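You operate a simulated robot arm through the tools that you are given. There is no shell and no other tool. Be economical: measure what you need, move in short steps, check, and stop when the job is done.

You are at the controls of a simulated two-armed robot. One attempt, no reset.

Task
On the grey table, fold the blue cloth in half, so that its two short edges meet.
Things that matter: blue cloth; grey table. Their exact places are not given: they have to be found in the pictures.

The check looks at the end state, three seconds after you hand in, the way a careful person would. Anything else that was tipped, shoved, dropped, spilled or broken makes it a failure. Flat cloth is picked up by pressing the open fingertips on it (5 to 10 N) and closing them slowly along it; thin cloth reads only 2 to 8 mm in the jaws.

Robot
Two 7-joint arms with two-finger parallel grippers on one trunk, on a base that drives. Base frame: it is fixed to the floor where the robot stands at the start and does not move with it; the origin is under the middle of the robot, x ahead of it, y to its left, z up; the surface under the hand at the start is at about z = 750. Readings come in mm, rad, newtons and seconds.
The left shoulder is at the start at [50, 177, 1079], the right one opposite. With the tool pointing down near the work surface each hand reaches from about 220 to 700 mm from the robot's upright axis, wherever it stands, measured 20 degrees to its own side. Places, roughly: grey table [700, 200, 800]. Payload 3.43 kg a hand.
The TCP of each hand is the grasp point between the finger pads, 34 mm short of the fingertips. In the tool frame z runs along the fingers and y along their closing line. Largest opening 128 mm; finger width 24, thickness 12; the body of the gripper, 48 by 130 mm, starts 96 mm behind the TCP.
Orientation is that of the tool frame in the base frame, as a unit quaternion [x, y, z, w]. With the fingers straight down and closing along the base's y, the tool's x points along the base's -x, its y along +y and its z along -z.

Tools
- The arms move only by the tool servo_tool. It takes "left_commands", "right_commands" or both (then of equal length, played together; a hand with none holds still); each is text: rows parted by semicolons, each of 7 numbers parted by spaces: the turn, a rotation vector about the tool's x, y, z in rad, then the shift along the tool's x, y, z in m, then the closure, from 0 (fully open) to 1 (shut). In form: ax ay az tx ty tz claw; .... A call has 1 to 8 rows; each row is the pose to reach, as a shift and turn from the pose commanded when the call began, along the tool's axes at that moment. A row lasts 0.2 s, in which the tool goes at most 50 mm and 0.15 rad; a call with a longer step from one row to the next is refused whole, and so is a gripper value outside its range. Where a pose cannot be reached the arm comes as near as it can. A force on the tool above 40 N (or 10 N above the force at the start of the call, whichever is more), or a blocked arm, ends the call early, and 0.2 s more pass. The fingers move at their own pace (about 108 mm/s each) and stop on an object; they squeeze with about 39 N. The grip force told is the motor's: it shows also when the fingers shut on nothing. Time passes only in rows, and 0.2 s behind the last, so rows that repeat a pose let the fingers close. It gives the time, the measured TCP pose, the force on the tool (base axes), the opening and the grip force at its end, in the units of the frame above (readings bear some noise), with the torque about the TCP (base axes, N m) and any sound that the robot's microphone picked up.
- Cameras (640 x 400 px; columns grow to the right, rows downward): "scene" is now at [148.9, -21.4, 1227.5]; the picture's right is [-0.29, -0.96, 0.00], its down [-0.68, 0.20, -0.70] and it looks along [0.67, -0.20, -0.71] (base axes); focal length 247 px, centre (320, 200). "left" rides on the left gripper at [76, 11, -160] in its tool frame; the picture's right is [-0.15, 0.99, 0.00], its down [-0.88, -0.13, -0.46] and it looks along [-0.45, -0.07, 0.89] (tool axes); focal length 234 px, centre (320, 200). "right" rides on the right gripper at [76, -11, -160] in its tool frame; the picture's right is [0.15, 0.99, 0.00], its down [-0.88, 0.13, -0.46] and it looks along [-0.45, 0.07, 0.89] (tool axes); focal length 234 px, centre (320, 200).
- grab_frame(camera): a new picture of that camera. The clock stands still meanwhile.
- move_column(by): slides the trunk up (or, below 0, down) by that many mm; the arms and the scene camera ride with it, the base frame stays. It gives what a move gives, with no picture.
- steer(legs): drives the robot by 1 to 6 legs, each [ahead, turn to the left] in mm and rad, along the robot's own axes; the way and the turn of a leg run together, so that a leg with both is an arc; at most 1500 mm and 3.142 rad a leg. The arms and the cameras ride along, it lands a little off, and it stops where it bumps. It gives what a move gives.
- turn_head(pan, tilt): turns the head with the scene camera to pan (to the left, within 1.396 rad either way) and tilt (down, from -0.506 to 1.204), counted from straight ahead of the robot. It gives what a move gives.
- locate(camera, pixels): for up to 12 pixels [column, row] of the newest picture of that camera ("zoom" is the newest enlarged one), the place [x, y, z] in the base frame of the surface seen there, good to about 2 mm. The clock stands still meanwhile.
- close_up(camera, box): a new picture of the part [left, top, right, bottom] of that camera's present view, enlarged. The clock stands still meanwhile.
- finish_job(): hands the job in; it is judged then, once.

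Keep the steps short. Do not move on a guess: measure, check each grasp and each placing, and mend mistakes. In all there are 80 turns and 58 pictures (those below and enlarged ones count). Leave the grippers open and the arms clear of the work at the hand-in unless told otherwise, and finish with a single line.

The tools are called after "Emit:" as name(argument=value, ...) on one line, values as JSON. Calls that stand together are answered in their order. servo_tool: Moves the arms, as the interface text tells. Its arguments: {"type":"object","properties":{"left_commands":{"type":"string"},"right_commands":{"type":"string"}},"required":[]} The other tools are called the same way: move_column (by) slides the trunk up or down; steer (legs) drives the base; turn_head (pan, tilt) turns the head that bears the scene camera; grab_frame (camera) takes a picture; locate (camera, pixels) gives the place of the surface under pixels of a picture; close_up (camera, box) takes an enlarged picture of a part of a camera's view; finish_job () hands the job in.

At the start:

```text
time: 0.0
left_position: [439.4, 22.8, 997.5]
left_tcp_rot: [0.0, 1.0, 0.0, 0.0]
left_force: [-0.1, -0.1, -0.4]
left_ft_torque: [-0.01, -0.02, 0.0]
left_grip_width: 127.9
left_grasp_force: 0.1
right_position: [333.8, -287.3, 934.2]
right_tcp_rot: [-0.001, 1.0, 0.002, 0.0]
right_force: [0.1, -0.1, 1.1]
right_ft_torque: [0.01, 0.01, -0.05]
right_grip_width: 127.9
right_grasp_force: 0.0
trunk travel left (down, up): [-250.0, 151.0]
robot x, y, heading: [-1.0, -0.6, -0.001]
head pan, tilt: [-0.29, 0.794]
```

scene: 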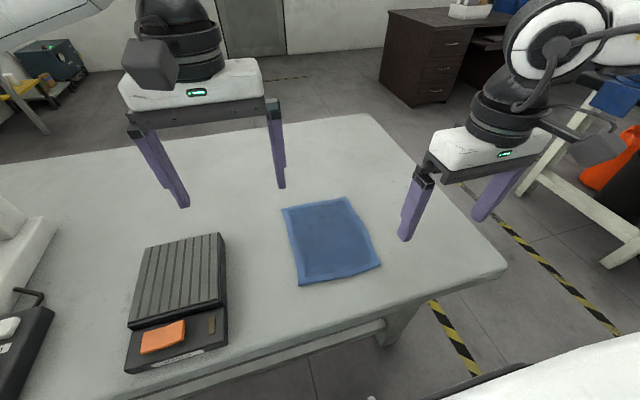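
right: 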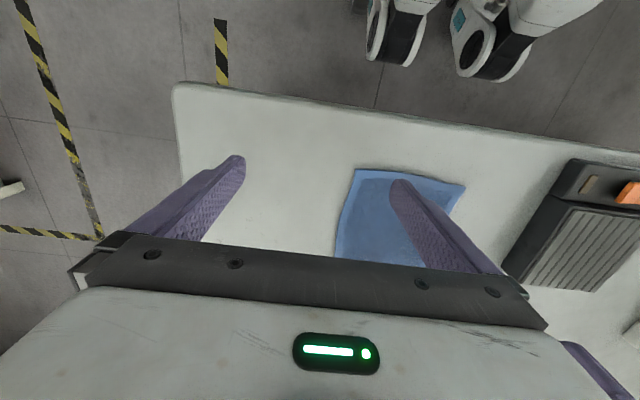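
left: 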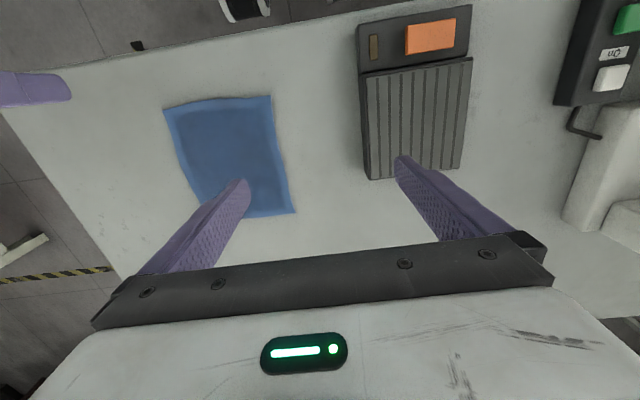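

The blue cloth is in the scene view, with corners near (283,209), (347,198), (380,266) and (299,285). I'll locate those corners and some table points.

Emit:
locate(camera="scene", pixels=[[284, 210], [346, 199], [379, 265], [300, 284], [330, 240], [270, 260], [400, 275], [225, 235], [227, 340], [390, 300], [290, 245], [364, 230]])

Emit:
close_up(camera="scene", box=[250, 170, 410, 300])

```text
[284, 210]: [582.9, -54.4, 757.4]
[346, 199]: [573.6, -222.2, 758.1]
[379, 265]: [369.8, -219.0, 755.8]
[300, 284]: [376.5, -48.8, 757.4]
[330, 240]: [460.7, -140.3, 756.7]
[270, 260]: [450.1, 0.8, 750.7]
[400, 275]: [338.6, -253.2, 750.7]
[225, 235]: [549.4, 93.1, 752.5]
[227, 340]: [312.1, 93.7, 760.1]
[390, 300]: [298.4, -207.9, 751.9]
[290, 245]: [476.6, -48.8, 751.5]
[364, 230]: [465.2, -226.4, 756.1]
```

```text
3.08 times, centred on (330, 235) of scene
```

zoom: 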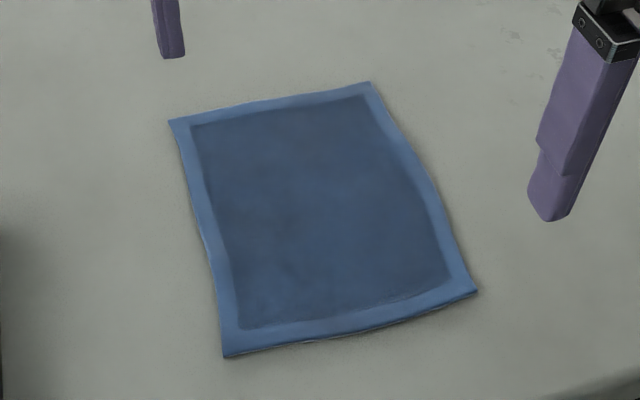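

The cloth spans x 370–583 and y −222 to −50, so its short edges are the near one (x≈373) and the far one (x≈578). The table is at z≈751. My plan is to pinch the two near corners diagonally, one per hand, and carry them over to the far corners. First I'll bring the hands above those corners, turned 45° with the cameras outboard and the fingers partly closed.

Emit:
servo_tool(left_commands="0 0 0.131 0.008 -0.010 0.015 0.2; 0 0 0.262 0.017 -0.020 0.035 0.4; 0 0 0.393 0.025 -0.030 0.055 0.6; 0 0 0.524 0.034 -0.040 0.075 0.7; 0 0 0.654 0.042 -0.050 0.095 0.7; 0 0 0.785 0.051 -0.060 0.117 0.7; 0 0 0.785 0.051 -0.060 0.117 0.7", right_commands="0 0 -0.131 -0.008 0.010 0.009 0.2; 0 0 -0.262 -0.016 0.020 0.018 0.4; 0 0 -0.393 -0.024 0.030 0.027 0.6; 0 0 -0.524 -0.032 0.040 0.036 0.7; 0 0 -0.654 -0.040 0.050 0.045 0.7; 0 0 -0.785 -0.047 0.060 0.054 0.7; 0 0 -0.785 -0.047 0.060 0.054 0.7")

Emit:
grab_frame(camera="scene")

Emit:
grab_frame(camera="left")

Emit:
grab_frame(camera="right")

```text
time: 1.6
left_position: [390.1, -37.0, 881.0]
left_tcp_rot: [0.384, 0.923, 0.001, 0.0]
left_force: [-0.8, -0.4, 0.2]
left_ft_torque: [0.02, -0.01, 0.0]
left_grip_width: 38.5
left_grasp_force: 0.0
right_position: [381.1, -226.7, 882.0]
right_tcp_rot: [-0.384, 0.923, 0.001, 0.002]
right_force: [0.7, 0.1, -0.7]
right_ft_torque: [-0.01, 0.0, 0.02]
right_grip_width: 38.7
right_grasp_force: 0.0
trunk travel left (down, up): [-250.0, 151.0]
robot x, y, heading: [0.7, -0.3, -0.0]
head pan, tilt: [-0.29, 0.794]
```

```text
53 pictures are left
```

scene: 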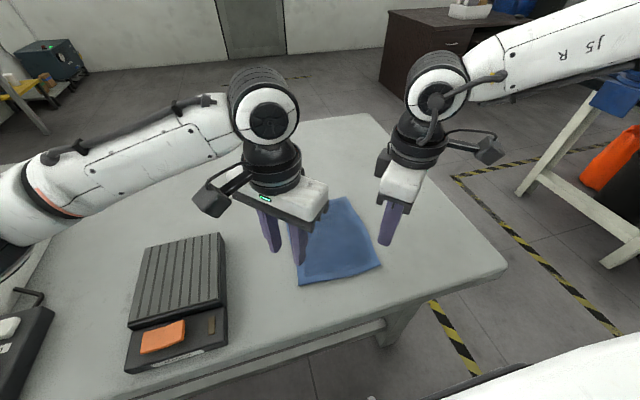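

```text
52 pictures are left
```

left: 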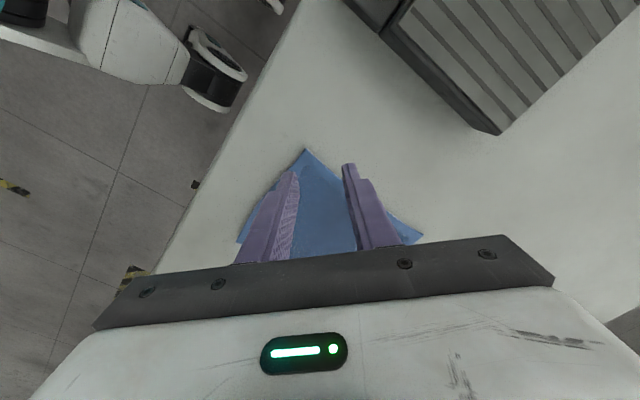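

```text
51 pictures are left
```

right: 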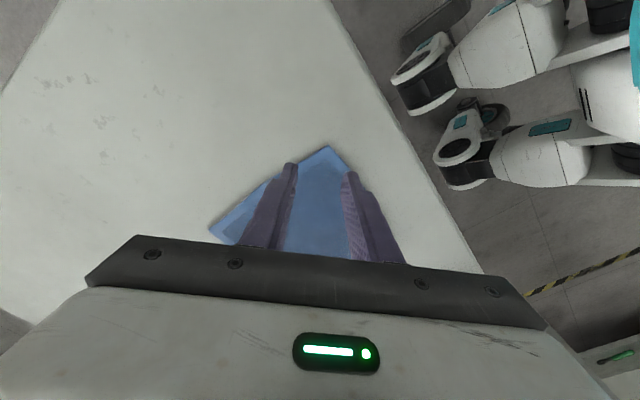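

Both corners show: at (305,151) in the left view and (328,148) in the right. I'll measure them exactly.

Emit:
locate(camera="left", pixels=[[306, 153], [305, 140], [320, 190], [330, 170], [250, 222]])

Emit:
locate(camera="right", pixels=[[328, 150], [328, 138], [320, 190], [345, 166], [225, 218]])

```text
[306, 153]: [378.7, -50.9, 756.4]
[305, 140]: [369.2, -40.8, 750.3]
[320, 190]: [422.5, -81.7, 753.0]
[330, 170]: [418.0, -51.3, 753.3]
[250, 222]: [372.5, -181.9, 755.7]
```

```text
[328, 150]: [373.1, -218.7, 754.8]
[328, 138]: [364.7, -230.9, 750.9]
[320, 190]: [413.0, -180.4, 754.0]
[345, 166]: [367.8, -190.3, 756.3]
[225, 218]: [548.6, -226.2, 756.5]
```

Corners are at L (378,−50) and R (372,−219.5), with the cloth top at z≈755. Next I'll centre each hand about 17 mm inside its corner and lower to z≈800, which leaves the tips about 11 mm above the cloth.

Emit:
servo_tool(left_commands="0 0 0 -0.008 -0.009 0 0.7; 0 0 0 -0.017 -0.018 0 0.7; 0 0 0 -0.017 -0.018 0.035 0.7; 0 0 0 -0.017 -0.018 0.070 0.7; 0 0 0 -0.017 -0.018 0.080 0.7; 0 0 0 -0.017 -0.018 0.080 0.7", right_commands="0 0 0 -0.007 0.006 0 0.7; 0 0 0 -0.0145 0.012 0 0.7; 0 0 0 -0.0145 0.012 0.035 0.7; 0 0 0 -0.0145 0.012 0.070 0.7; 0 0 0 -0.0145 0.012 0.080 0.7; 0 0 0 -0.0145 0.012 0.080 0.7")

Emit:
close_up(camera="left", box=[220, 100, 420, 225])

Emit:
close_up(camera="right", box=[220, 100, 420, 225])

```text
time: 3.0
left_position: [386.3, -63.4, 800.1]
left_tcp_rot: [0.383, 0.924, 0.0, 0.0]
left_force: [-0.6, 0.6, -0.7]
left_ft_torque: [-0.01, -0.03, -0.01]
left_grip_width: 38.3
left_grasp_force: 0.0
right_position: [383.3, -208.1, 800.5]
right_tcp_rot: [-0.383, 0.924, 0.001, 0.001]
right_force: [0.1, -0.5, -1.0]
right_ft_torque: [-0.04, -0.01, 0.03]
right_grip_width: 38.5
right_grasp_force: 0.0
trunk travel left (down, up): [-250.0, 151.0]
robot x, y, heading: [2.9, -4.6, -0.001]
head pan, tilt: [-0.29, 0.794]
```

```text
3.20 times, centred on (320, 162) of left
```

zoom: 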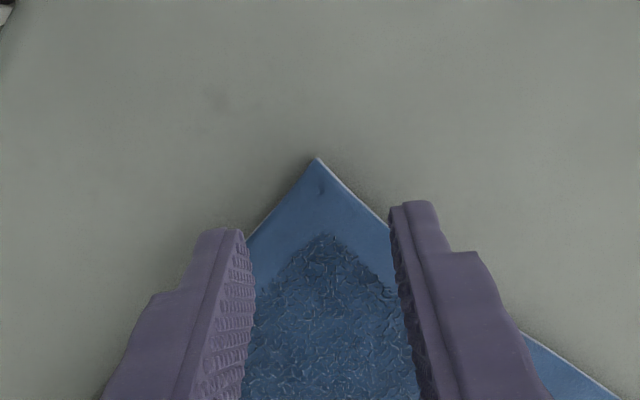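

```text
3.20 times, centred on (320, 162) of right
```

zoom: 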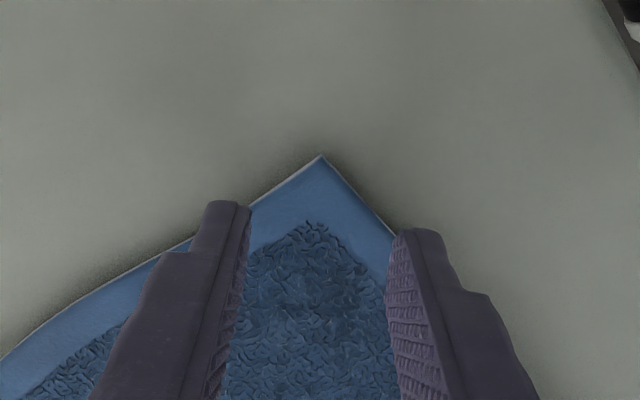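

Both tips straddle their corners well. I'll narrow the openings to about 24 mm so the tips sit on cloth, shift 3 mm further in, and lower gently until they touch.

Emit:
servo_tool(left_commands="0 0 0 -0.003 0 0 0.81; 0 0 0 -0.003 0 0 0.81; 0 0 0 -0.003 0 0.006 0.81; 0 0 0 -0.003 0 0.010 0.81; 0 0 0 -0.003 0 0.012 0.81; 0 0 0 -0.003 0 0.012 0.81", right_commands="0 0 0 -0.003 0 0 0.81; 0 0 0 -0.003 0 0 0.81; 0 0 0 -0.003 0 0.006 0.81; 0 0 0 -0.003 0 0.010 0.81; 0 0 0 -0.003 0 0.012 0.81; 0 0 0 -0.003 0 0.012 0.81")

```text
time: 4.4
left_position: [390.9, -65.5, 789.3]
left_tcp_rot: [0.382, 0.924, 0.0, 0.0]
left_force: [-0.1, -0.3, 1.4]
left_ft_torque: [-0.02, -0.02, -0.03]
left_grip_width: 24.6
left_grasp_force: 0.0
right_position: [384.4, -206.2, 789.4]
right_tcp_rot: [-0.384, 0.924, 0.001, 0.0]
right_force: [0.6, -0.3, -0.4]
right_ft_torque: [0.0, 0.0, -0.02]
right_grip_width: 24.3
right_grasp_force: 0.1
trunk travel left (down, up): [-250.0, 151.0]
robot x, y, heading: [1.9, 3.1, 0.003]
head pan, tilt: [-0.29, 0.794]
```

Almost no force yet, at z 789.3. I'll go down another 3–4 mm in small steps.

Emit:
servo_tool(left_commands="0 0 0 0 0 0.001 0.81; 0 0 0 0 0 0.002 0.81; 0 0 0 0 0 0.003 0.81; 0 0 0 0 0 0.003 0.81", right_commands="0 0 0 0 0 0.001 0.81; 0 0 0 0 0 0.002 0.81; 0 0 0 0 0 0.003 0.81; 0 0 0 0 0 0.003 0.81")

```text
time: 5.4
left_position: [390.2, -64.1, 787.7]
left_tcp_rot: [0.382, 0.924, -0.002, 0.001]
left_force: [1.6, -2.2, 9.6]
left_ft_torque: [-0.1, -0.05, 0.01]
left_grip_width: 24.4
left_grasp_force: 0.1
right_position: [384.0, -205.6, 787.0]
right_tcp_rot: [-0.382, 0.924, 0.0, 0.001]
right_force: [0.3, 0.7, 5.7]
right_ft_torque: [0.04, 0.0, 0.01]
right_grip_width: 24.3
right_grasp_force: 0.1
trunk travel left (down, up): [-250.0, 151.0]
robot x, y, heading: [-1.1, -0.9, -0.001]
head pan, tilt: [-0.29, 0.794]
```

The press is 9.6 N on the left and 5.7 N on the right, both within range. Now I'll close slowly while holding height.

Emit:
servo_tool(left_commands="0 0 0 0 0 0 0.84; 0 0 0 0 0 0 0.87; 0 0 0 0 0 0 0.90; 0 0 0 0 0 0 0.93; 0 0 0 0 0 0 0.96; 0 0 0 0 0 0 1; 0 0 0 0 0 0 1; 0 0 0 0 0 0 1", right_commands="0 0 0 0 0 0.0005 0.84; 0 0 0 0 0 0.0005 0.87; 0 0 0 0 0 0.0005 0.90; 0 0 0 0 0 0.0005 0.93; 0 0 0 0 0 0.0005 0.96; 0 0 0 0 0 0.0005 1; 0 0 0 0 0 0.0005 1; 0 0 0 0 0 0.0005 1")

Emit:
close_up(camera="left", box=[220, 100, 420, 225])

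Emit:
close_up(camera="right", box=[220, 100, 420, 225])

```text
time: 7.2
left_position: [389.6, -63.8, 787.6]
left_tcp_rot: [0.383, 0.924, 0.0, 0.0]
left_force: [0.5, -2.3, 16.5]
left_ft_torque: [-0.09, -0.01, 0.02]
left_grip_width: 0.2
left_grasp_force: 32.6
right_position: [383.8, -207.0, 787.1]
right_tcp_rot: [-0.383, 0.924, 0.001, 0.001]
right_force: [0.7, 3.5, 8.5]
right_ft_torque: [0.13, -0.01, 0.0]
right_grip_width: 3.2
right_grasp_force: 38.0
trunk travel left (down, up): [-250.0, 151.0]
robot x, y, heading: [-1.2, 0.3, 0.002]
head pan, tilt: [-0.29, 0.794]
```

```text
3.20 times, centred on (320, 162) of left
```

zoom: 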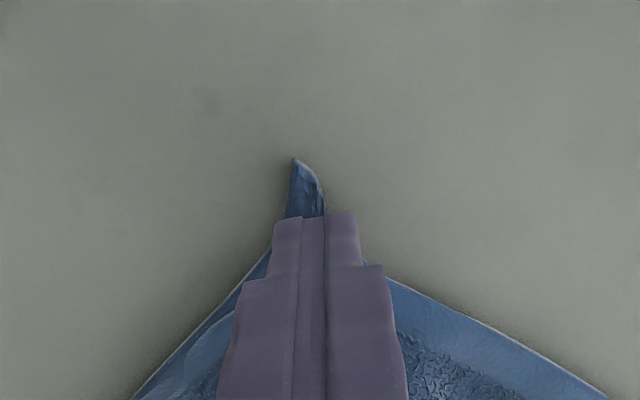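

```text
3.20 times, centred on (320, 162) of right
```

zoom: 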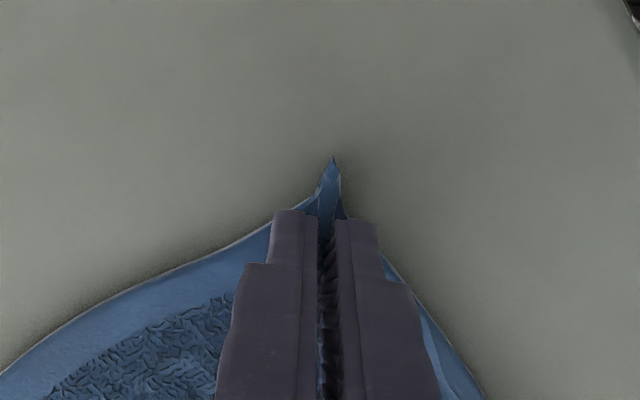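

The right hand has cloth (3.2 mm, 38 N). The left shut on nothing (0.2 mm). I'll raise the left, reopen it and look, keeping the right hand holding.

Emit:
servo_tool(left_commands="0 0 0 0 0 -0.006 1; 0 0 0 0 0 -0.014 0.9; 0 0 0 0 0 -0.014 0.75; 0 0 0 0 0 -0.014 0.75", right_commands="0 0 0 0 0 -0.001 1; 0 0 0 0 0 -0.002 1; 0 0 0 0 0 -0.002 1; 0 0 0 0 0 -0.002 1")

Emit:
close_up(camera="left", box=[220, 100, 420, 225])

```text
time: 8.2
left_position: [391.5, -64.6, 799.8]
left_tcp_rot: [0.383, 0.924, 0.001, 0.0]
left_force: [-0.2, 0.8, -0.6]
left_ft_torque: [-0.02, -0.01, 0.01]
left_grip_width: 31.9
left_grasp_force: 0.0
right_position: [384.6, -205.3, 788.2]
right_tcp_rot: [-0.383, 0.924, 0.0, -0.001]
right_force: [-0.7, -1.0, 2.0]
right_ft_torque: [0.02, -0.01, -0.01]
right_grip_width: 2.9
right_grasp_force: 37.8
trunk travel left (down, up): [-250.0, 151.0]
robot x, y, heading: [2.3, -0.1, -0.003]
head pan, tilt: [-0.29, 0.794]
```

```text
3.20 times, centred on (320, 162) of left
```

zoom: 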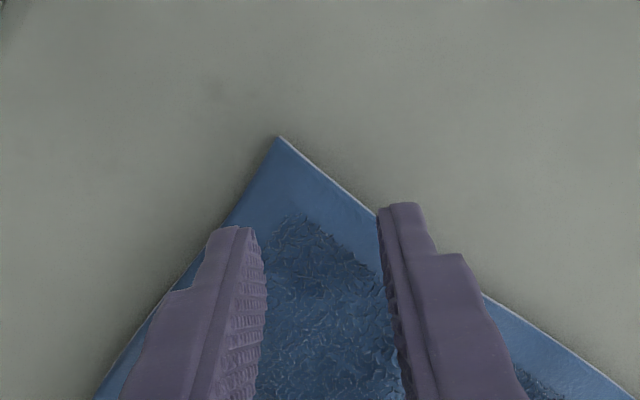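

The corner now sits left of the finger centre, at (279,138) in the zoom. I'll measure it.

Emit:
locate(camera="zoom", pixels=[[280, 143], [240, 205], [330, 180], [315, 230]])

```text
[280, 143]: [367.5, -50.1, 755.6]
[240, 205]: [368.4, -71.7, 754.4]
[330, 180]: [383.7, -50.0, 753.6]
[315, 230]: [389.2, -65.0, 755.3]
```

The corner is at (367.5, −50), so I'll shift the left hand 9 mm toward the robot to centre it, then press again.

Emit:
servo_tool(left_commands="0 0 0 0.006 -0.006 0 0.8; 0 0 0 0.006 -0.006 0 0.8; 0 0 0 0.006 -0.006 0.006 0.8; 0 0 0 0.006 -0.006 0.010 0.8; 0 0 0 0.006 -0.006 0.012 0.8; 0 0 0 0.006 -0.006 0.0135 0.8; 0 0 0 0.006 -0.006 0.0135 0.8")

Emit:
close_up(camera="left", box=[220, 100, 420, 225])

```text
time: 9.8
left_position: [382.6, -63.4, 787.9]
left_tcp_rot: [0.383, 0.924, 0.0, 0.0]
left_force: [0.1, 1.9, 6.7]
left_ft_torque: [0.01, -0.05, -0.01]
left_grip_width: 25.4
left_grasp_force: 0.0
right_position: [384.7, -204.9, 788.0]
right_tcp_rot: [-0.383, 0.924, 0.0, 0.0]
right_force: [-0.1, -1.1, 0.3]
right_ft_torque: [-0.01, 0.0, 0.02]
right_grip_width: 3.0
right_grasp_force: 37.8
trunk travel left (down, up): [-250.0, 151.0]
robot x, y, heading: [-3.1, -0.5, 0.007]
head pan, tilt: [-0.29, 0.794]
```

```text
3.20 times, centred on (320, 162) of left
```

zoom: 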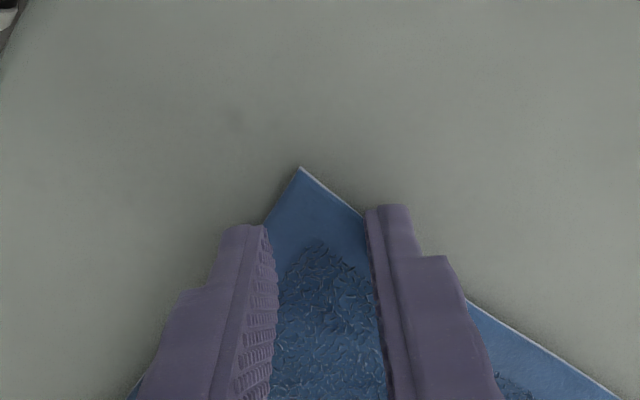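

The press is 6.7 N and the corner sits between the tips. Closing slowly.

Emit:
servo_tool(left_commands="0 0 0 0 0 0 0.83; 0 0 0 0 0 0 0.86; 0 0 0 0 0 0 0.89; 0 0 0 0 0 0 0.92; 0 0 0 0 0 0 0.95; 0 0 0 0 0 0 1; 0 0 0 0 0 0 1; 0 0 0 0 0 0 1")

Emit:
close_up(camera="left", box=[220, 100, 420, 225])

```text
time: 11.6
left_position: [381.8, -65.0, 786.8]
left_tcp_rot: [0.383, 0.924, 0.0, 0.0]
left_force: [0.4, -3.9, 12.2]
left_ft_torque: [-0.14, -0.04, 0.04]
left_grip_width: 1.9
left_grasp_force: 37.2
right_position: [384.3, -204.4, 789.2]
right_tcp_rot: [-0.382, 0.924, 0.001, 0.001]
right_force: [0.0, 2.4, 1.2]
right_ft_torque: [0.12, 0.01, 0.0]
right_grip_width: 3.0
right_grasp_force: 38.1
trunk travel left (down, up): [-250.0, 151.0]
robot x, y, heading: [-0.6, -0.2, -0.001]
head pan, tilt: [-0.29, 0.794]
```

```text
3.20 times, centred on (320, 162) of left
```

zoom: 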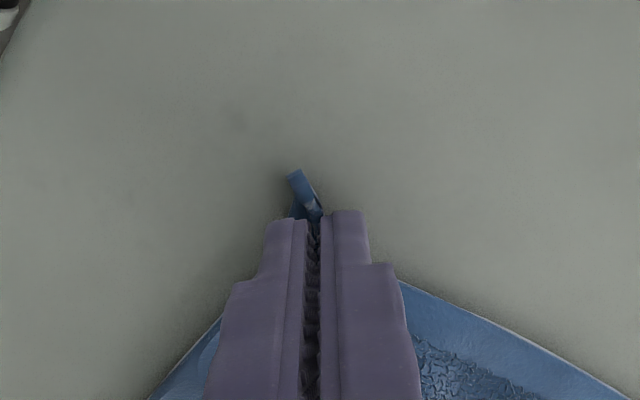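

The left reads 1.9 mm at 37 N with a visible gap, so it seems to hold cloth. I'll lift both 40 mm and check.

Emit:
servo_tool(left_commands="0 0 0 0 0 -0.010 1; 0 0 0 0 0 -0.020 1; 0 0 0 0 0 -0.030 1; 0 0 0 0 0 -0.040 1; 0 0 0 0 0 -0.040 1", right_commands="0 0 0 0 0 -0.010 1; 0 0 0 0 0 -0.020 1; 0 0 0 0 0 -0.030 1; 0 0 0 0 0 -0.040 1; 0 0 0 0 0 -0.040 1")

Emit:
close_up(camera="scene", box=[220, 170, 440, 310])

Emit:
grab_frame(camera="left")

Emit:
grab_frame(camera="right")

```text
time: 12.8
left_position: [382.5, -62.9, 825.8]
left_tcp_rot: [0.382, 0.924, 0.0, 0.0]
left_force: [0.2, -0.5, -0.1]
left_ft_torque: [0.01, -0.02, 0.03]
left_grip_width: 1.9
left_grasp_force: 36.5
right_position: [385.2, -206.2, 828.7]
right_tcp_rot: [-0.383, 0.924, 0.0, 0.0]
right_force: [-0.3, 0.6, -0.7]
right_ft_torque: [0.04, 0.03, -0.03]
right_grip_width: 2.9
right_grasp_force: 37.6
trunk travel left (down, up): [-250.0, 151.0]
robot x, y, heading: [-0.2, 2.7, 0.001]
head pan, tilt: [-0.29, 0.794]
```

```text
2.86 times, centred on (330, 240) of scene
```

zoom: 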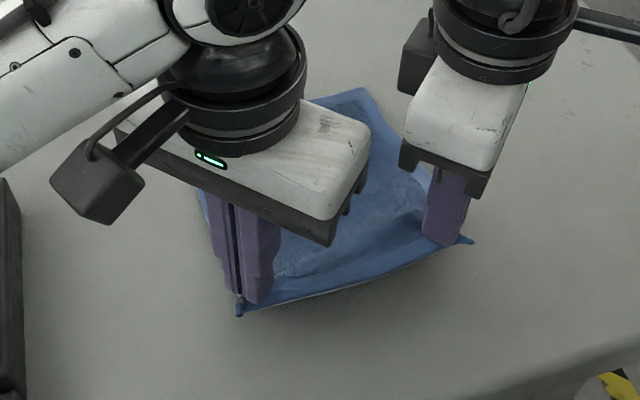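

```text
42 pictures are left
```

left: 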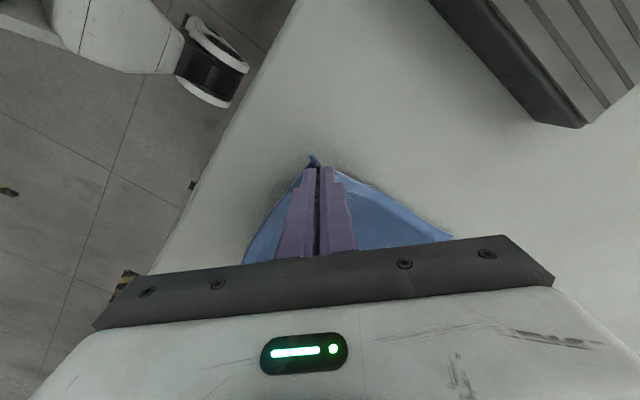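

```text
41 pictures are left
```

right: 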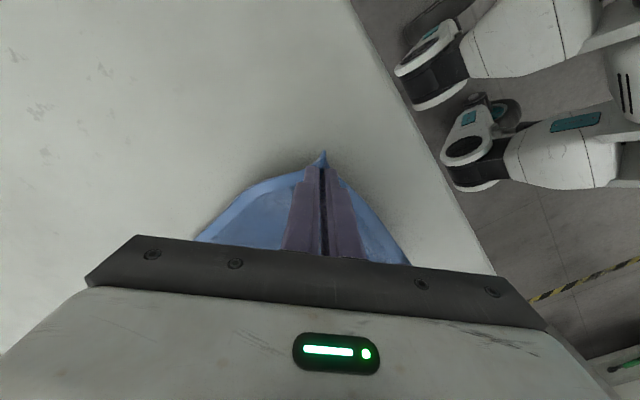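

Both corners are lifted and held. Now I'll carry them together along an arc about the fold line (x≈475), tipping the hands gradually so the corners roll over. First to the top of the arc.

Emit:
servo_tool(left_commands="0.053 0.053 0 -0.0127 0.0127 -0.014 1; 0.106 0.106 0 -0.0262 0.0262 -0.028 1; 0.156 0.156 0 -0.0375 0.0375 -0.036 1; 0.212 0.212 0 -0.0488 0.0488 -0.043 1; 0.269 0.269 0 -0.0615 0.0615 -0.045 1; 0.318 0.318 0 -0.0742 0.0742 -0.046 1; 0.318 0.318 0 -0.0742 0.0742 -0.046 1", right_commands="-0.053 0.053 0 -0.0127 -0.0127 -0.014 1; -0.106 0.106 0 -0.0262 -0.0262 -0.028 1; -0.156 0.156 0 -0.0375 -0.0375 -0.036 1; -0.212 0.212 0 -0.0488 -0.0488 -0.043 1; -0.269 0.269 0 -0.0615 -0.0615 -0.045 1; -0.318 0.318 0 -0.0742 -0.0742 -0.046 1; -0.318 0.318 0 -0.0742 -0.0742 -0.046 1")

Emit:
close_up(camera="scene", box=[200, 130, 440, 290])

Emit:
grab_frame(camera="left")

```text
time: 14.4
left_position: [480.1, -60.8, 871.0]
left_tcp_rot: [0.372, 0.905, -0.079, -0.191]
left_force: [-0.1, -2.4, 0.2]
left_ft_torque: [-0.04, 0.04, 0.03]
left_grip_width: 1.7
left_grasp_force: 36.7
left hand out of reach, approached as far as the arm can: row 6, 7
right_position: [386.2, -171.4, 911.4]
right_tcp_rot: [-0.371, 0.902, 0.085, -0.205]
right_force: [1.4, 1.7, -0.1]
right_ft_torque: [0.06, -0.07, -0.03]
right_grip_width: 2.9
right_grasp_force: 37.6
right hand out of reach, approached as far as the arm can: row 3, 4, 5, 6, 7
trunk travel left (down, up): [-250.0, 151.0]
robot x, y, heading: [-0.3, 2.0, -0.0]
head pan, tilt: [-0.29, 0.794]
```

```text
2.50 times, centred on (320, 210) of scene
```

zoom: 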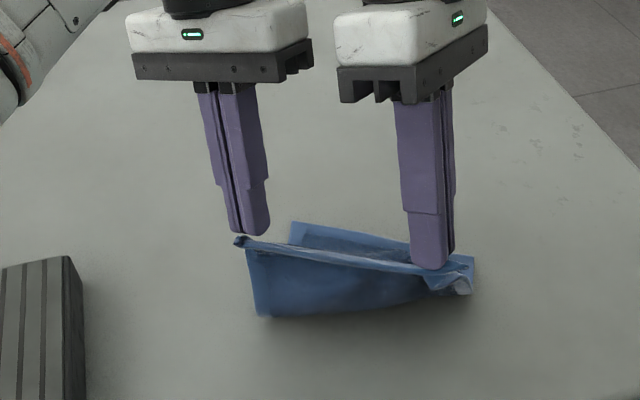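

```text
39 pictures are left
```

left: 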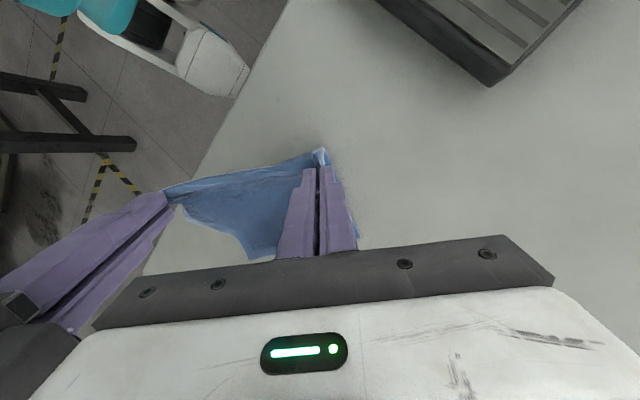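

The right hand couldn't follow with the tilt. It stopped at x=386, y=−171, while the left reached x=480. Both still hold cloth. I'll take the tilt back out of the right hand in place and see where it settles.

Emit:
servo_tool(right_commands="0.09 -0.09 0 0 0 0 1; 0.18 -0.18 0 0 0 0 1; 0.27 -0.27 0 0 0 0 1; 0.27 -0.27 0 0 0 0 1")

Emit:
grab_frame(camera="scene")

```text
time: 15.4
left_position: [480.9, -60.7, 871.6]
left_tcp_rot: [0.371, 0.906, -0.079, -0.19]
left_force: [0.0, 1.0, -0.6]
left_ft_torque: [-0.01, -0.01, -0.03]
left_grip_width: 1.7
left_grasp_force: 36.8
right_position: [386.4, -170.9, 907.1]
right_tcp_rot: [-0.382, 0.924, 0.014, -0.029]
right_force: [-0.3, 0.3, 0.5]
right_ft_torque: [0.05, 0.0, -0.04]
right_grip_width: 2.8
right_grasp_force: 37.1
trunk travel left (down, up): [-250.0, 151.0]
robot x, y, heading: [1.5, 0.3, 0.004]
head pan, tilt: [-0.29, 0.794]
```

```text
38 pictures are left
```

scene: 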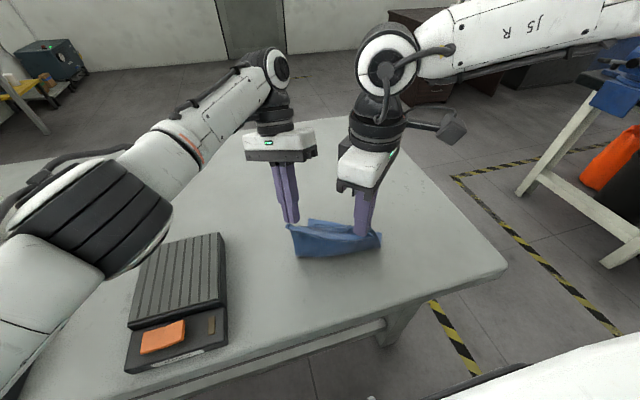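

The right is upright now at (386,−171,907). Moving it back to its lane (y≈−206) and ahead to x≈440.

Emit:
servo_tool(right_commands="0.02 -0.02 0 -0.003 -0.015 0.006 1; 0.04 -0.04 0 -0.005 -0.030 0.014 1; 0.04 -0.04 0 -0.008 -0.045 0.022 1; 0.04 -0.04 0 -0.0106 -0.060 0.030 1; 0.04 -0.04 0 -0.0106 -0.060 0.030 1")

```text
time: 16.6
left_position: [480.0, -61.0, 870.5]
left_tcp_rot: [0.372, 0.905, -0.079, -0.191]
left_force: [0.3, -1.7, -0.4]
left_ft_torque: [-0.01, 0.0, 0.03]
left_grip_width: 1.6
left_grasp_force: 36.4
right_position: [434.5, -204.4, 873.6]
right_tcp_rot: [-0.383, 0.924, 0.003, -0.004]
right_force: [0.3, 1.7, 0.0]
right_ft_torque: [0.1, 0.04, -0.03]
right_grip_width: 3.0
right_grasp_force: 37.4
trunk travel left (down, up): [-250.0, 151.0]
robot x, y, heading: [0.2, 0.2, -0.006]
head pan, tilt: [-0.29, 0.794]
```

The upright right hand reaches fine. Bringing it level with the left at x≈482, and untilting the left as well.

Emit:
servo_tool(left_commands="-0.07 -0.07 0 0 0 0 1; -0.14 -0.14 0 0 0 0 1; -0.21 -0.21 0 0 0 0 1; -0.28 -0.28 0 0 0 0 1; -0.28 -0.28 0 0 0 0 1", right_commands="0 0 0 -0.009 -0.009 0 1; 0 0 0 -0.018 -0.018 0 1; 0 0 0 -0.026 -0.026 0 1; 0 0 0 -0.034 -0.034 0 1; 0 0 0 -0.034 -0.034 0 1")

Emit:
close_up(camera="scene", box=[200, 130, 440, 290])

```text
time: 17.8
left_position: [477.5, -64.2, 872.4]
left_tcp_rot: [0.382, 0.924, -0.01, -0.023]
left_force: [-0.9, 0.3, 0.2]
left_ft_torque: [-0.03, 0.01, -0.01]
left_grip_width: 1.6
left_grasp_force: 36.4
right_position: [477.2, -200.8, 872.8]
right_tcp_rot: [-0.38, 0.925, 0.001, -0.005]
right_force: [0.6, -0.6, -0.4]
right_ft_torque: [0.03, 0.06, 0.0]
right_grip_width: 2.9
right_grasp_force: 37.3
right hand out of reach, approached as far as the arm can: row 4, 5
trunk travel left (down, up): [-250.0, 151.0]
robot x, y, heading: [-0.1, -3.4, -0.004]
head pan, tilt: [-0.29, 0.794]
```

```text
2.50 times, centred on (320, 210) of scene
```

zoom: 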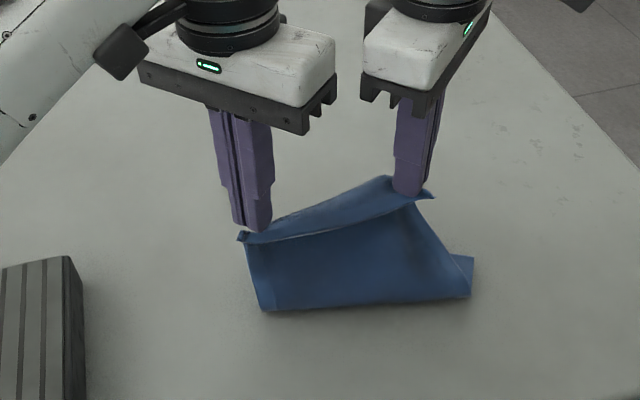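

Right reach is limiting again at x=477, probably because of the 45° wrist yaw. I'll turn the right hand's yaw back by 0.3 rad, return it to y≈−207, and try x≈495.

Emit:
servo_tool(right_commands="0 0 0.1 0.001 -0.007 0 1; 0 0 0.2 0.001 -0.009 0 1; 0 0 0.3 -0.002 -0.012 0 1; 0 0 0.3 -0.008 -0.017 0 1; 0 0 0.3 -0.008 -0.017 0 1")

```text
time: 19.0
left_position: [476.7, -65.1, 873.5]
left_tcp_rot: [0.382, 0.924, -0.01, -0.024]
left_force: [0.7, -3.4, -0.3]
left_ft_torque: [-0.15, -0.07, 0.02]
left_grip_width: 1.6
left_grasp_force: 36.8
right_position: [493.8, -207.2, 872.4]
right_tcp_rot: [-0.24, 0.971, 0.002, -0.006]
right_force: [-1.7, 5.0, -0.3]
right_ft_torque: [0.11, 0.06, 0.13]
right_grip_width: 2.8
right_grasp_force: 37.3
trunk travel left (down, up): [-250.0, 151.0]
robot x, y, heading: [0.2, -2.5, 0.001]
head pan, tilt: [-0.29, 0.794]
```

It reached x=494. Now both hands go ahead to x≈528 and slightly down, with the right's yaw eased a little more.

Emit:
servo_tool(left_commands="0 0 0 -0.012 0.012 0 1; 0 0 0 -0.024 0.024 0.004 1; 0 0 0 -0.0354 0.0354 0.010 1; 0 0 0 -0.0354 0.0354 0.015 1; 0 0 0 -0.0354 0.0354 0.015 1", right_commands="0 0 0.05 -0.008 -0.003 0 1; 0 0 0.1 -0.019 -0.008 0.004 1; 0 0 0.15 -0.031 -0.014 0.010 1; 0 0 0.15 -0.031 -0.014 0.015 1; 0 0 0.15 -0.031 -0.014 0.015 1")

Emit:
close_up(camera="scene", box=[200, 130, 440, 290])

Emit:
grab_frame(camera="right")

Emit:
grab_frame(camera="left")

```text
time: 20.2
left_position: [527.2, -64.3, 855.5]
left_tcp_rot: [0.383, 0.924, -0.011, -0.024]
left_force: [-0.3, -4.6, 0.3]
left_ft_torque: [-0.19, -0.01, 0.02]
left_grip_width: 1.5
left_grasp_force: 36.4
right_position: [521.0, -211.8, 859.3]
right_tcp_rot: [-0.167, 0.986, 0.001, -0.005]
right_force: [1.1, 5.3, -0.9]
right_ft_torque: [0.17, 0.02, 0.1]
right_grip_width: 3.0
right_grasp_force: 37.8
right hand out of reach, approached as far as the arm can: row 3, 4, 5
trunk travel left (down, up): [-250.0, 151.0]
robot x, y, heading: [-2.4, 0.3, 0.003]
head pan, tilt: [-0.29, 0.794]
```

```text
2.50 times, centred on (320, 210) of scene
```

zoom: 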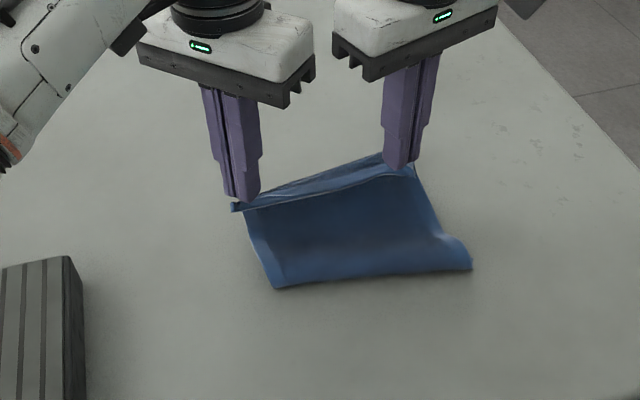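

```text
35 pictures are left
```

right: 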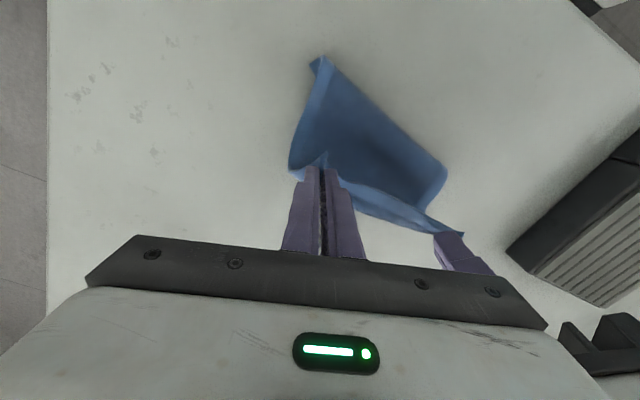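

```text
34 pictures are left
```

left: 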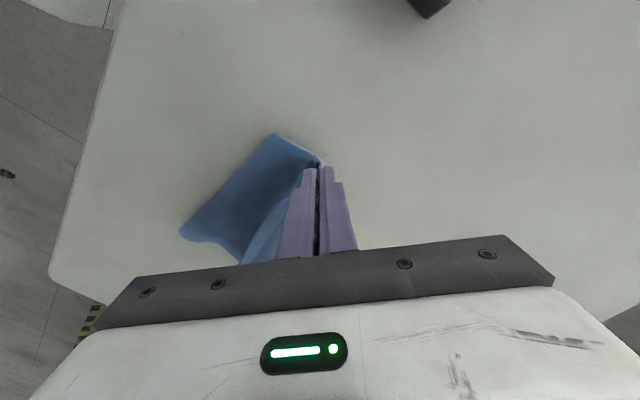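

Right is limiting again at x=521, though it's higher here than it needs to be. I'll measure where the fold line and bottom layer are now before descending.

Emit:
locate(camera="right", pixels=[[318, 65], [440, 180], [300, 155], [400, 160]])

Emit:
locate(camera="left", pixels=[[275, 138], [187, 230], [235, 255], [235, 190]])

Emit:
locate(camera="zoom", pixels=[[275, 285], [470, 267], [382, 157], [245, 215], [350, 240], [330, 160]])

```text
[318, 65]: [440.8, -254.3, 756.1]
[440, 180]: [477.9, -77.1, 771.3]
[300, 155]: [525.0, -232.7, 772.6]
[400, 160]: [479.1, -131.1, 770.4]
```

```text
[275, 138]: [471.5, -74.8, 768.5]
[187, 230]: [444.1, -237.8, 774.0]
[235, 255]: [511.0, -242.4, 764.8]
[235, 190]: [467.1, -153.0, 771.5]
```

```text
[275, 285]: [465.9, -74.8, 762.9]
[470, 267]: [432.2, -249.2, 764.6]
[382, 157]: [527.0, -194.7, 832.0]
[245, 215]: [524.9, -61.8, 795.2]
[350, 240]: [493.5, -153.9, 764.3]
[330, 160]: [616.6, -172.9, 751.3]
```

The cloth turned a little while the right hand was stuck. The fold line now runs from (466,−75) to (435,−250), and the far-right corner of the bottom layer is near (525,−233). So the right target is closer than planned and within reach. I'll lower both partway (left x≈548, right x≈513) and look again.

Emit:
servo_tool(left_commands="0 0 0 -0.004 0.004 0.012 1; 0 0 0 -0.008 0.008 0.024 1; 0 0 0 -0.012 0.012 0.036 1; 0 0 0 -0.0141 0.0141 0.045 1; 0 0 0 -0.0141 0.0141 0.045 1", right_commands="0 0 0 0.002 0.001 0.012 1; 0 0 0 0.004 0.002 0.024 1; 0 0 0 0.006 0.004 0.036 1; 0 0 0 0.0066 0.0054 0.048 1; 0 0 0 0.0066 0.0054 0.048 1")

Emit:
close_up(camera="scene", box=[230, 150, 420, 276])

Emit:
grab_frame(camera="right")

Emit:
grab_frame(camera="left")

```text
time: 21.4
left_position: [543.2, -65.4, 808.9]
left_tcp_rot: [0.383, 0.923, -0.012, -0.024]
left_force: [-1.6, -10.2, 0.8]
left_ft_torque: [-0.38, 0.07, 0.09]
left_grip_width: 1.6
left_grasp_force: 36.4
right_position: [504.8, -215.6, 816.6]
right_tcp_rot: [-0.167, 0.986, 0.002, -0.004]
right_force: [1.7, 10.2, -1.4]
right_ft_torque: [0.4, -0.04, 0.15]
right_grip_width: 3.0
right_grasp_force: 37.1
right hand out of reach, approached as far as the arm can: row 2, 3, 4, 5
trunk travel left (down, up): [-250.0, 151.0]
robot x, y, heading: [-0.8, -1.3, -0.002]
head pan, tilt: [-0.29, 0.794]
```

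```text
3.17 times, centred on (325, 213) of scene
```

zoom: 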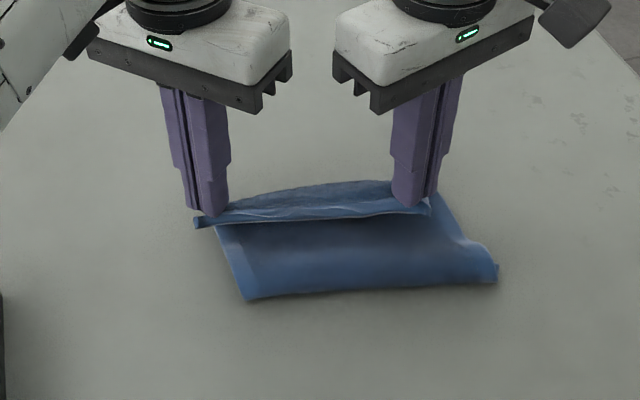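

```text
32 pictures are left
```

right: 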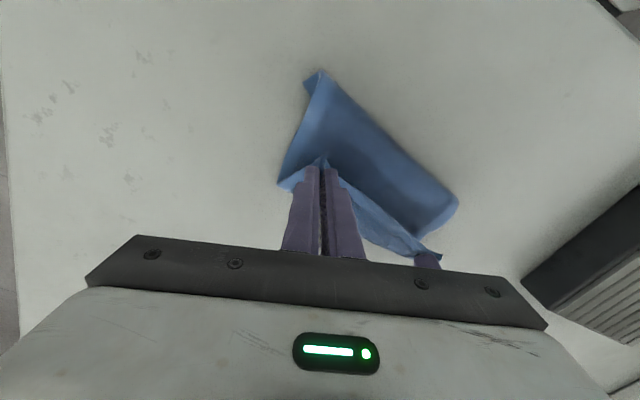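

```text
31 pictures are left
```

left: 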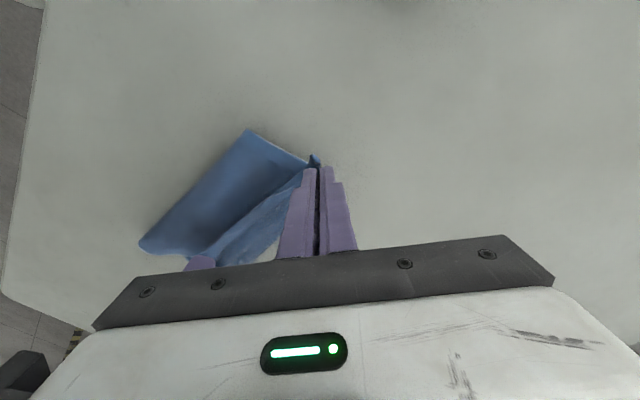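

The hands pull against each other with 10 N, being 155 mm apart. The bottom layer shows behind the held edge at zoom (300–440,190). Measuring it.

Emit:
locate(camera="zoom", pixels=[[240, 203], [300, 190], [340, 185], [380, 183], [443, 200], [460, 235], [497, 265], [250, 297], [198, 221], [300, 212]])

Emit:
locate(camera="right", pixels=[[285, 180], [320, 75], [455, 205], [290, 160]])

```text
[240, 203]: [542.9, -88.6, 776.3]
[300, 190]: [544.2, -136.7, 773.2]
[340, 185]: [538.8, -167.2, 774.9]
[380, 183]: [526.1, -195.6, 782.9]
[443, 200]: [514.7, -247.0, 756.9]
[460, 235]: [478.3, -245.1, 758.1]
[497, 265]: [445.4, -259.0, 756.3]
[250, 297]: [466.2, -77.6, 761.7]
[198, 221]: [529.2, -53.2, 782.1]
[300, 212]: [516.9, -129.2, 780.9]
```

```text
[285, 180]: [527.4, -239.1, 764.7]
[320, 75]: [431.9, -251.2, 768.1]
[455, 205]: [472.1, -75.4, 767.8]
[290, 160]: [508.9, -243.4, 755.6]
```

I'll relax the pull by bringing the hands to about 143 mm apart and lower them close to the table.

Emit:
servo_tool(left_commands="0 0 0 -0.0015 -0.0035 0.004 1; 0 0 0 -0.0028 -0.0071 0.008 1; 0 0 0 -0.0028 -0.0071 0.012 1; 0 0 0 -0.0028 -0.0071 0.012 1", right_commands="0 0 0 -0.003 0.001 0.006 1; 0 0 0 -0.006 0.002 0.012 1; 0 0 0 -0.006 0.002 0.019 1; 0 0 0 -0.006 0.002 0.019 1")

Emit:
close_up(camera="scene", box=[230, 150, 420, 276])

```text
time: 22.4
left_position: [546.7, -65.1, 799.9]
left_tcp_rot: [0.376, 0.926, -0.01, -0.021]
left_force: [-2.9, -16.3, 0.5]
left_ft_torque: [-0.57, 0.14, 0.17]
left_grip_width: 1.5
left_grasp_force: 36.7
right_position: [500.4, -218.5, 804.8]
right_tcp_rot: [-0.167, 0.986, 0.003, -0.003]
right_force: [4.0, 16.8, -0.7]
right_ft_torque: [0.63, -0.09, 0.11]
right_grip_width: 3.1
right_grasp_force: 37.5
right hand out of reach, approached as far as the arm can: row 1, 2, 3, 4
trunk travel left (down, up): [-250.0, 151.0]
robot x, y, heading: [1.1, -0.2, 0.001]
head pan, tilt: [-0.29, 0.794]
```

```text
3.17 times, centred on (325, 213) of scene
```

zoom: 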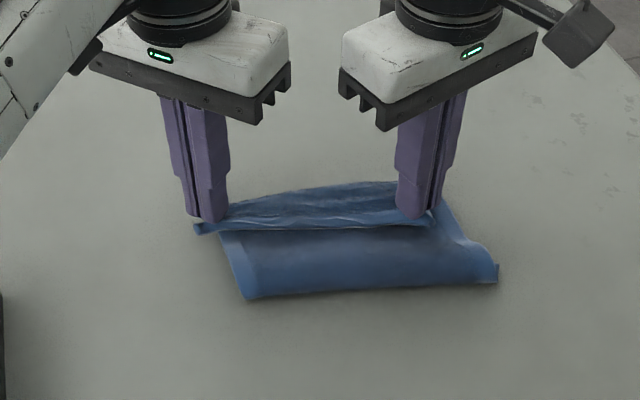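

The right hand drifts outward as it goes down, and the pull has grown to 16 N. That's a wrist limit from its yaw. I'll turn the right hand's yaw back to straight and bring it in, to relax the pull.

Emit:
servo_tool(right_commands="0 0 0.1 -0.002 0.001 0 1; 0 0 0.2 -0.005 0.0025 0 1; 0 0 0.34 -0.008 0.004 0 1; 0 0 0.34 -0.010 0.005 0.003 1; 0 0 0.34 -0.010 0.005 0.003 1")

```text
time: 23.6
left_position: [543.8, -64.9, 797.5]
left_tcp_rot: [0.376, 0.926, -0.01, -0.024]
left_force: [-3.2, -18.9, 1.3]
left_ft_torque: [-0.66, 0.14, 0.25]
left_grip_width: 1.8
left_grasp_force: 36.0
right_position: [500.8, -215.7, 808.7]
right_tcp_rot: [0.002, 1.0, 0.002, -0.004]
right_force: [2.5, 18.8, -1.0]
right_ft_torque: [0.65, -0.07, 0.26]
right_grip_width: 3.0
right_grasp_force: 37.9
right hand out of reach, approached as far as the arm can: row 2, 3, 4, 5
trunk travel left (down, up): [-250.0, 151.0]
robot x, y, heading: [0.3, 2.2, 0.002]
head pan, tilt: [-0.29, 0.794]
```

Still limited and still taut, and the left hand didn't follow its last −y command either. The two arms may be touching somewhere. Looking at the whole scene.

Emit:
grab_frame(camera="scene")

Emit:
grab_frame(camera="right")

```text
29 pictures are left
```

scene: 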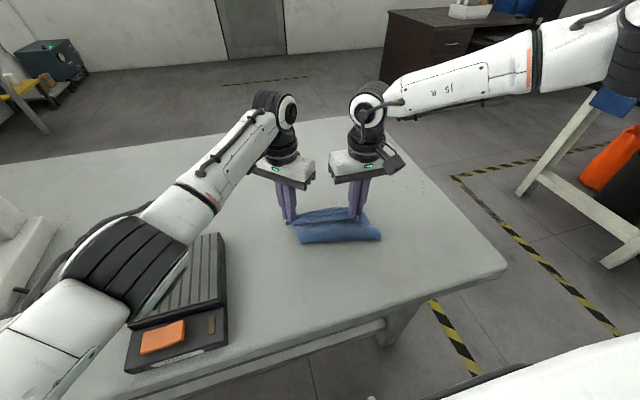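

```text
28 pictures are left
```

right: 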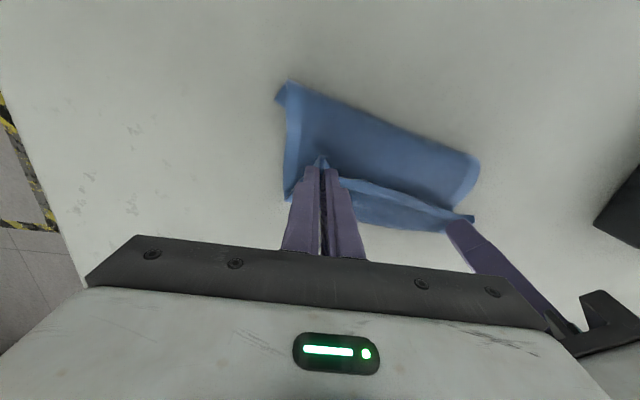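

The layout looks acceptable. The held corners are just above the bottom layer (tips at z≈763 and 775). I'll release here with a small opening, lift both hands clear, and then inspect the fold and correct it.

Emit:
servo_tool(left_commands="0 0 0 0 0 0 0.95; 0 0 0 0 0 0 0.88; 0 0 0 0 0 0 0.88; 0 0 0 0 0 -0.02 0.88; 0 0 0 0 0 -0.05 0.88; 0 0 0 0 0 -0.08 0.88; 0 0 0 0 0 -0.08 0.88", right_commands="0 0 0 0 0 0 0.95; 0 0 0 0 0 0 0.88; 0 0 0 0 0 0 0.88; 0 0 0 0 0 -0.02 0.88; 0 0 0 0 0 -0.05 0.88; 0 0 0 0 0 -0.08 0.88; 0 0 0 0 0 -0.08 0.88")

Emit:
close_up(camera="scene", box=[230, 150, 420, 276])

Emit:
grab_frame(camera="right")

```text
time: 25.4
left_position: [558.0, -42.7, 868.7]
left_tcp_rot: [0.36, 0.932, -0.005, -0.031]
left_force: [0.0, 0.0, 0.0]
left_ft_torque: [0.01, 0.0, -0.01]
left_grip_width: 15.4
left_grasp_force: 0.0
right_position: [503.4, -218.1, 890.2]
right_tcp_rot: [0.002, 1.0, 0.001, -0.006]
right_force: [0.5, 0.2, 0.1]
right_ft_torque: [-0.05, 0.01, 0.0]
right_grip_width: 15.4
right_grasp_force: 0.1
trunk travel left (down, up): [-250.0, 151.0]
robot x, y, heading: [1.3, -0.6, -0.001]
head pan, tilt: [-0.29, 0.794]
stopped in row 7 (left hand): the arm was blocked; the commanded pose is now the measured one
```

```text
3.17 times, centred on (325, 213) of scene
```

zoom: 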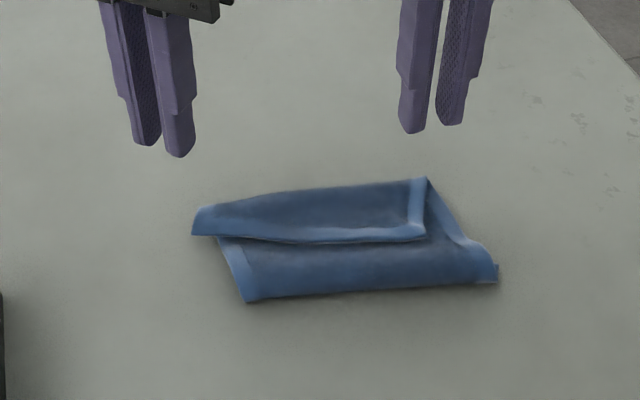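

```text
26 pictures are left
```

right: 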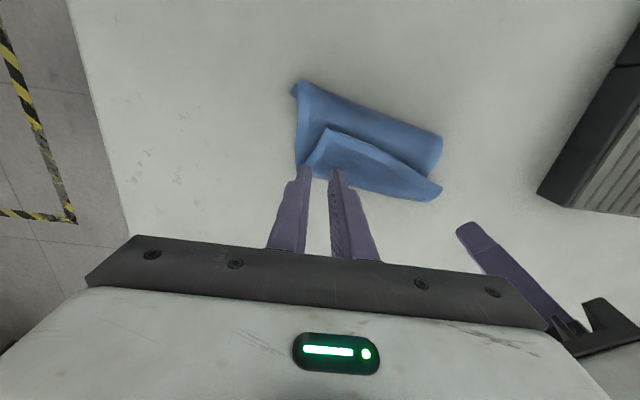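

The left arm got blocked, so the arms were in fact touching. The cloth shows a flap whose hem lies on top, facing the robot. I'll move the left hand away sideways, and measure the cloth.

Emit:
locate(camera="zoom", pixels=[[196, 231], [206, 208], [300, 192], [424, 180], [424, 233], [320, 241], [247, 298], [370, 292], [495, 278], [490, 255], [455, 230], [330, 262]])

Emit:
servo_tool(left_commands="0 0 0 0.012 0.012 -0.01 0.8; 0 0 0 0.026 0.026 -0.02 0.8; 0 0 0 0.05 0.05 -0.04 0.8; 0 0 0 0.075 0.075 -0.06 0.8; 0 0 0 0.1 0.1 -0.07 0.8; 0 0 0 0.1 0.1 -0.07 0.8")

Emit:
close_up(camera="right", box=[240, 50, 480, 220])

```text
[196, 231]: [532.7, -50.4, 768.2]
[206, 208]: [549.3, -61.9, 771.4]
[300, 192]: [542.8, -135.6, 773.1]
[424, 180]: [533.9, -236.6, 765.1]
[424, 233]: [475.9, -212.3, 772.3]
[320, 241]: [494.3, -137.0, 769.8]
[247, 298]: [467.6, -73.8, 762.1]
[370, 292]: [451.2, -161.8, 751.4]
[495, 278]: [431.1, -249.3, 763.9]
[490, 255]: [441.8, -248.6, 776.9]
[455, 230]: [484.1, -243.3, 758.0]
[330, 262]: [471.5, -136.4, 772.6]
```

```text
time: 26.8
left_position: [555.6, 96.2, 941.4]
left_tcp_rot: [0.362, 0.932, -0.005, -0.032]
left_force: [0.2, 0.2, -0.3]
left_ft_torque: [0.02, -0.01, -0.02]
left_grip_width: 26.0
left_grasp_force: 0.1
right_position: [503.0, -217.5, 891.3]
right_tcp_rot: [0.003, 1.0, 0.001, -0.007]
right_force: [-0.2, -0.2, -0.1]
right_ft_torque: [0.01, 0.0, 0.02]
right_grip_width: 15.3
right_grasp_force: 0.0
trunk travel left (down, up): [-250.0, 151.0]
robot x, y, heading: [0.4, -0.7, 0.001]
head pan, tilt: [-0.29, 0.794]
```

```text
2.35 times, centred on (360, 135) of right
```

zoom: 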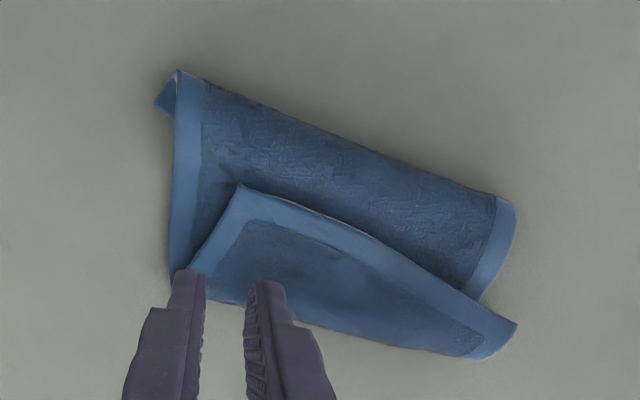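

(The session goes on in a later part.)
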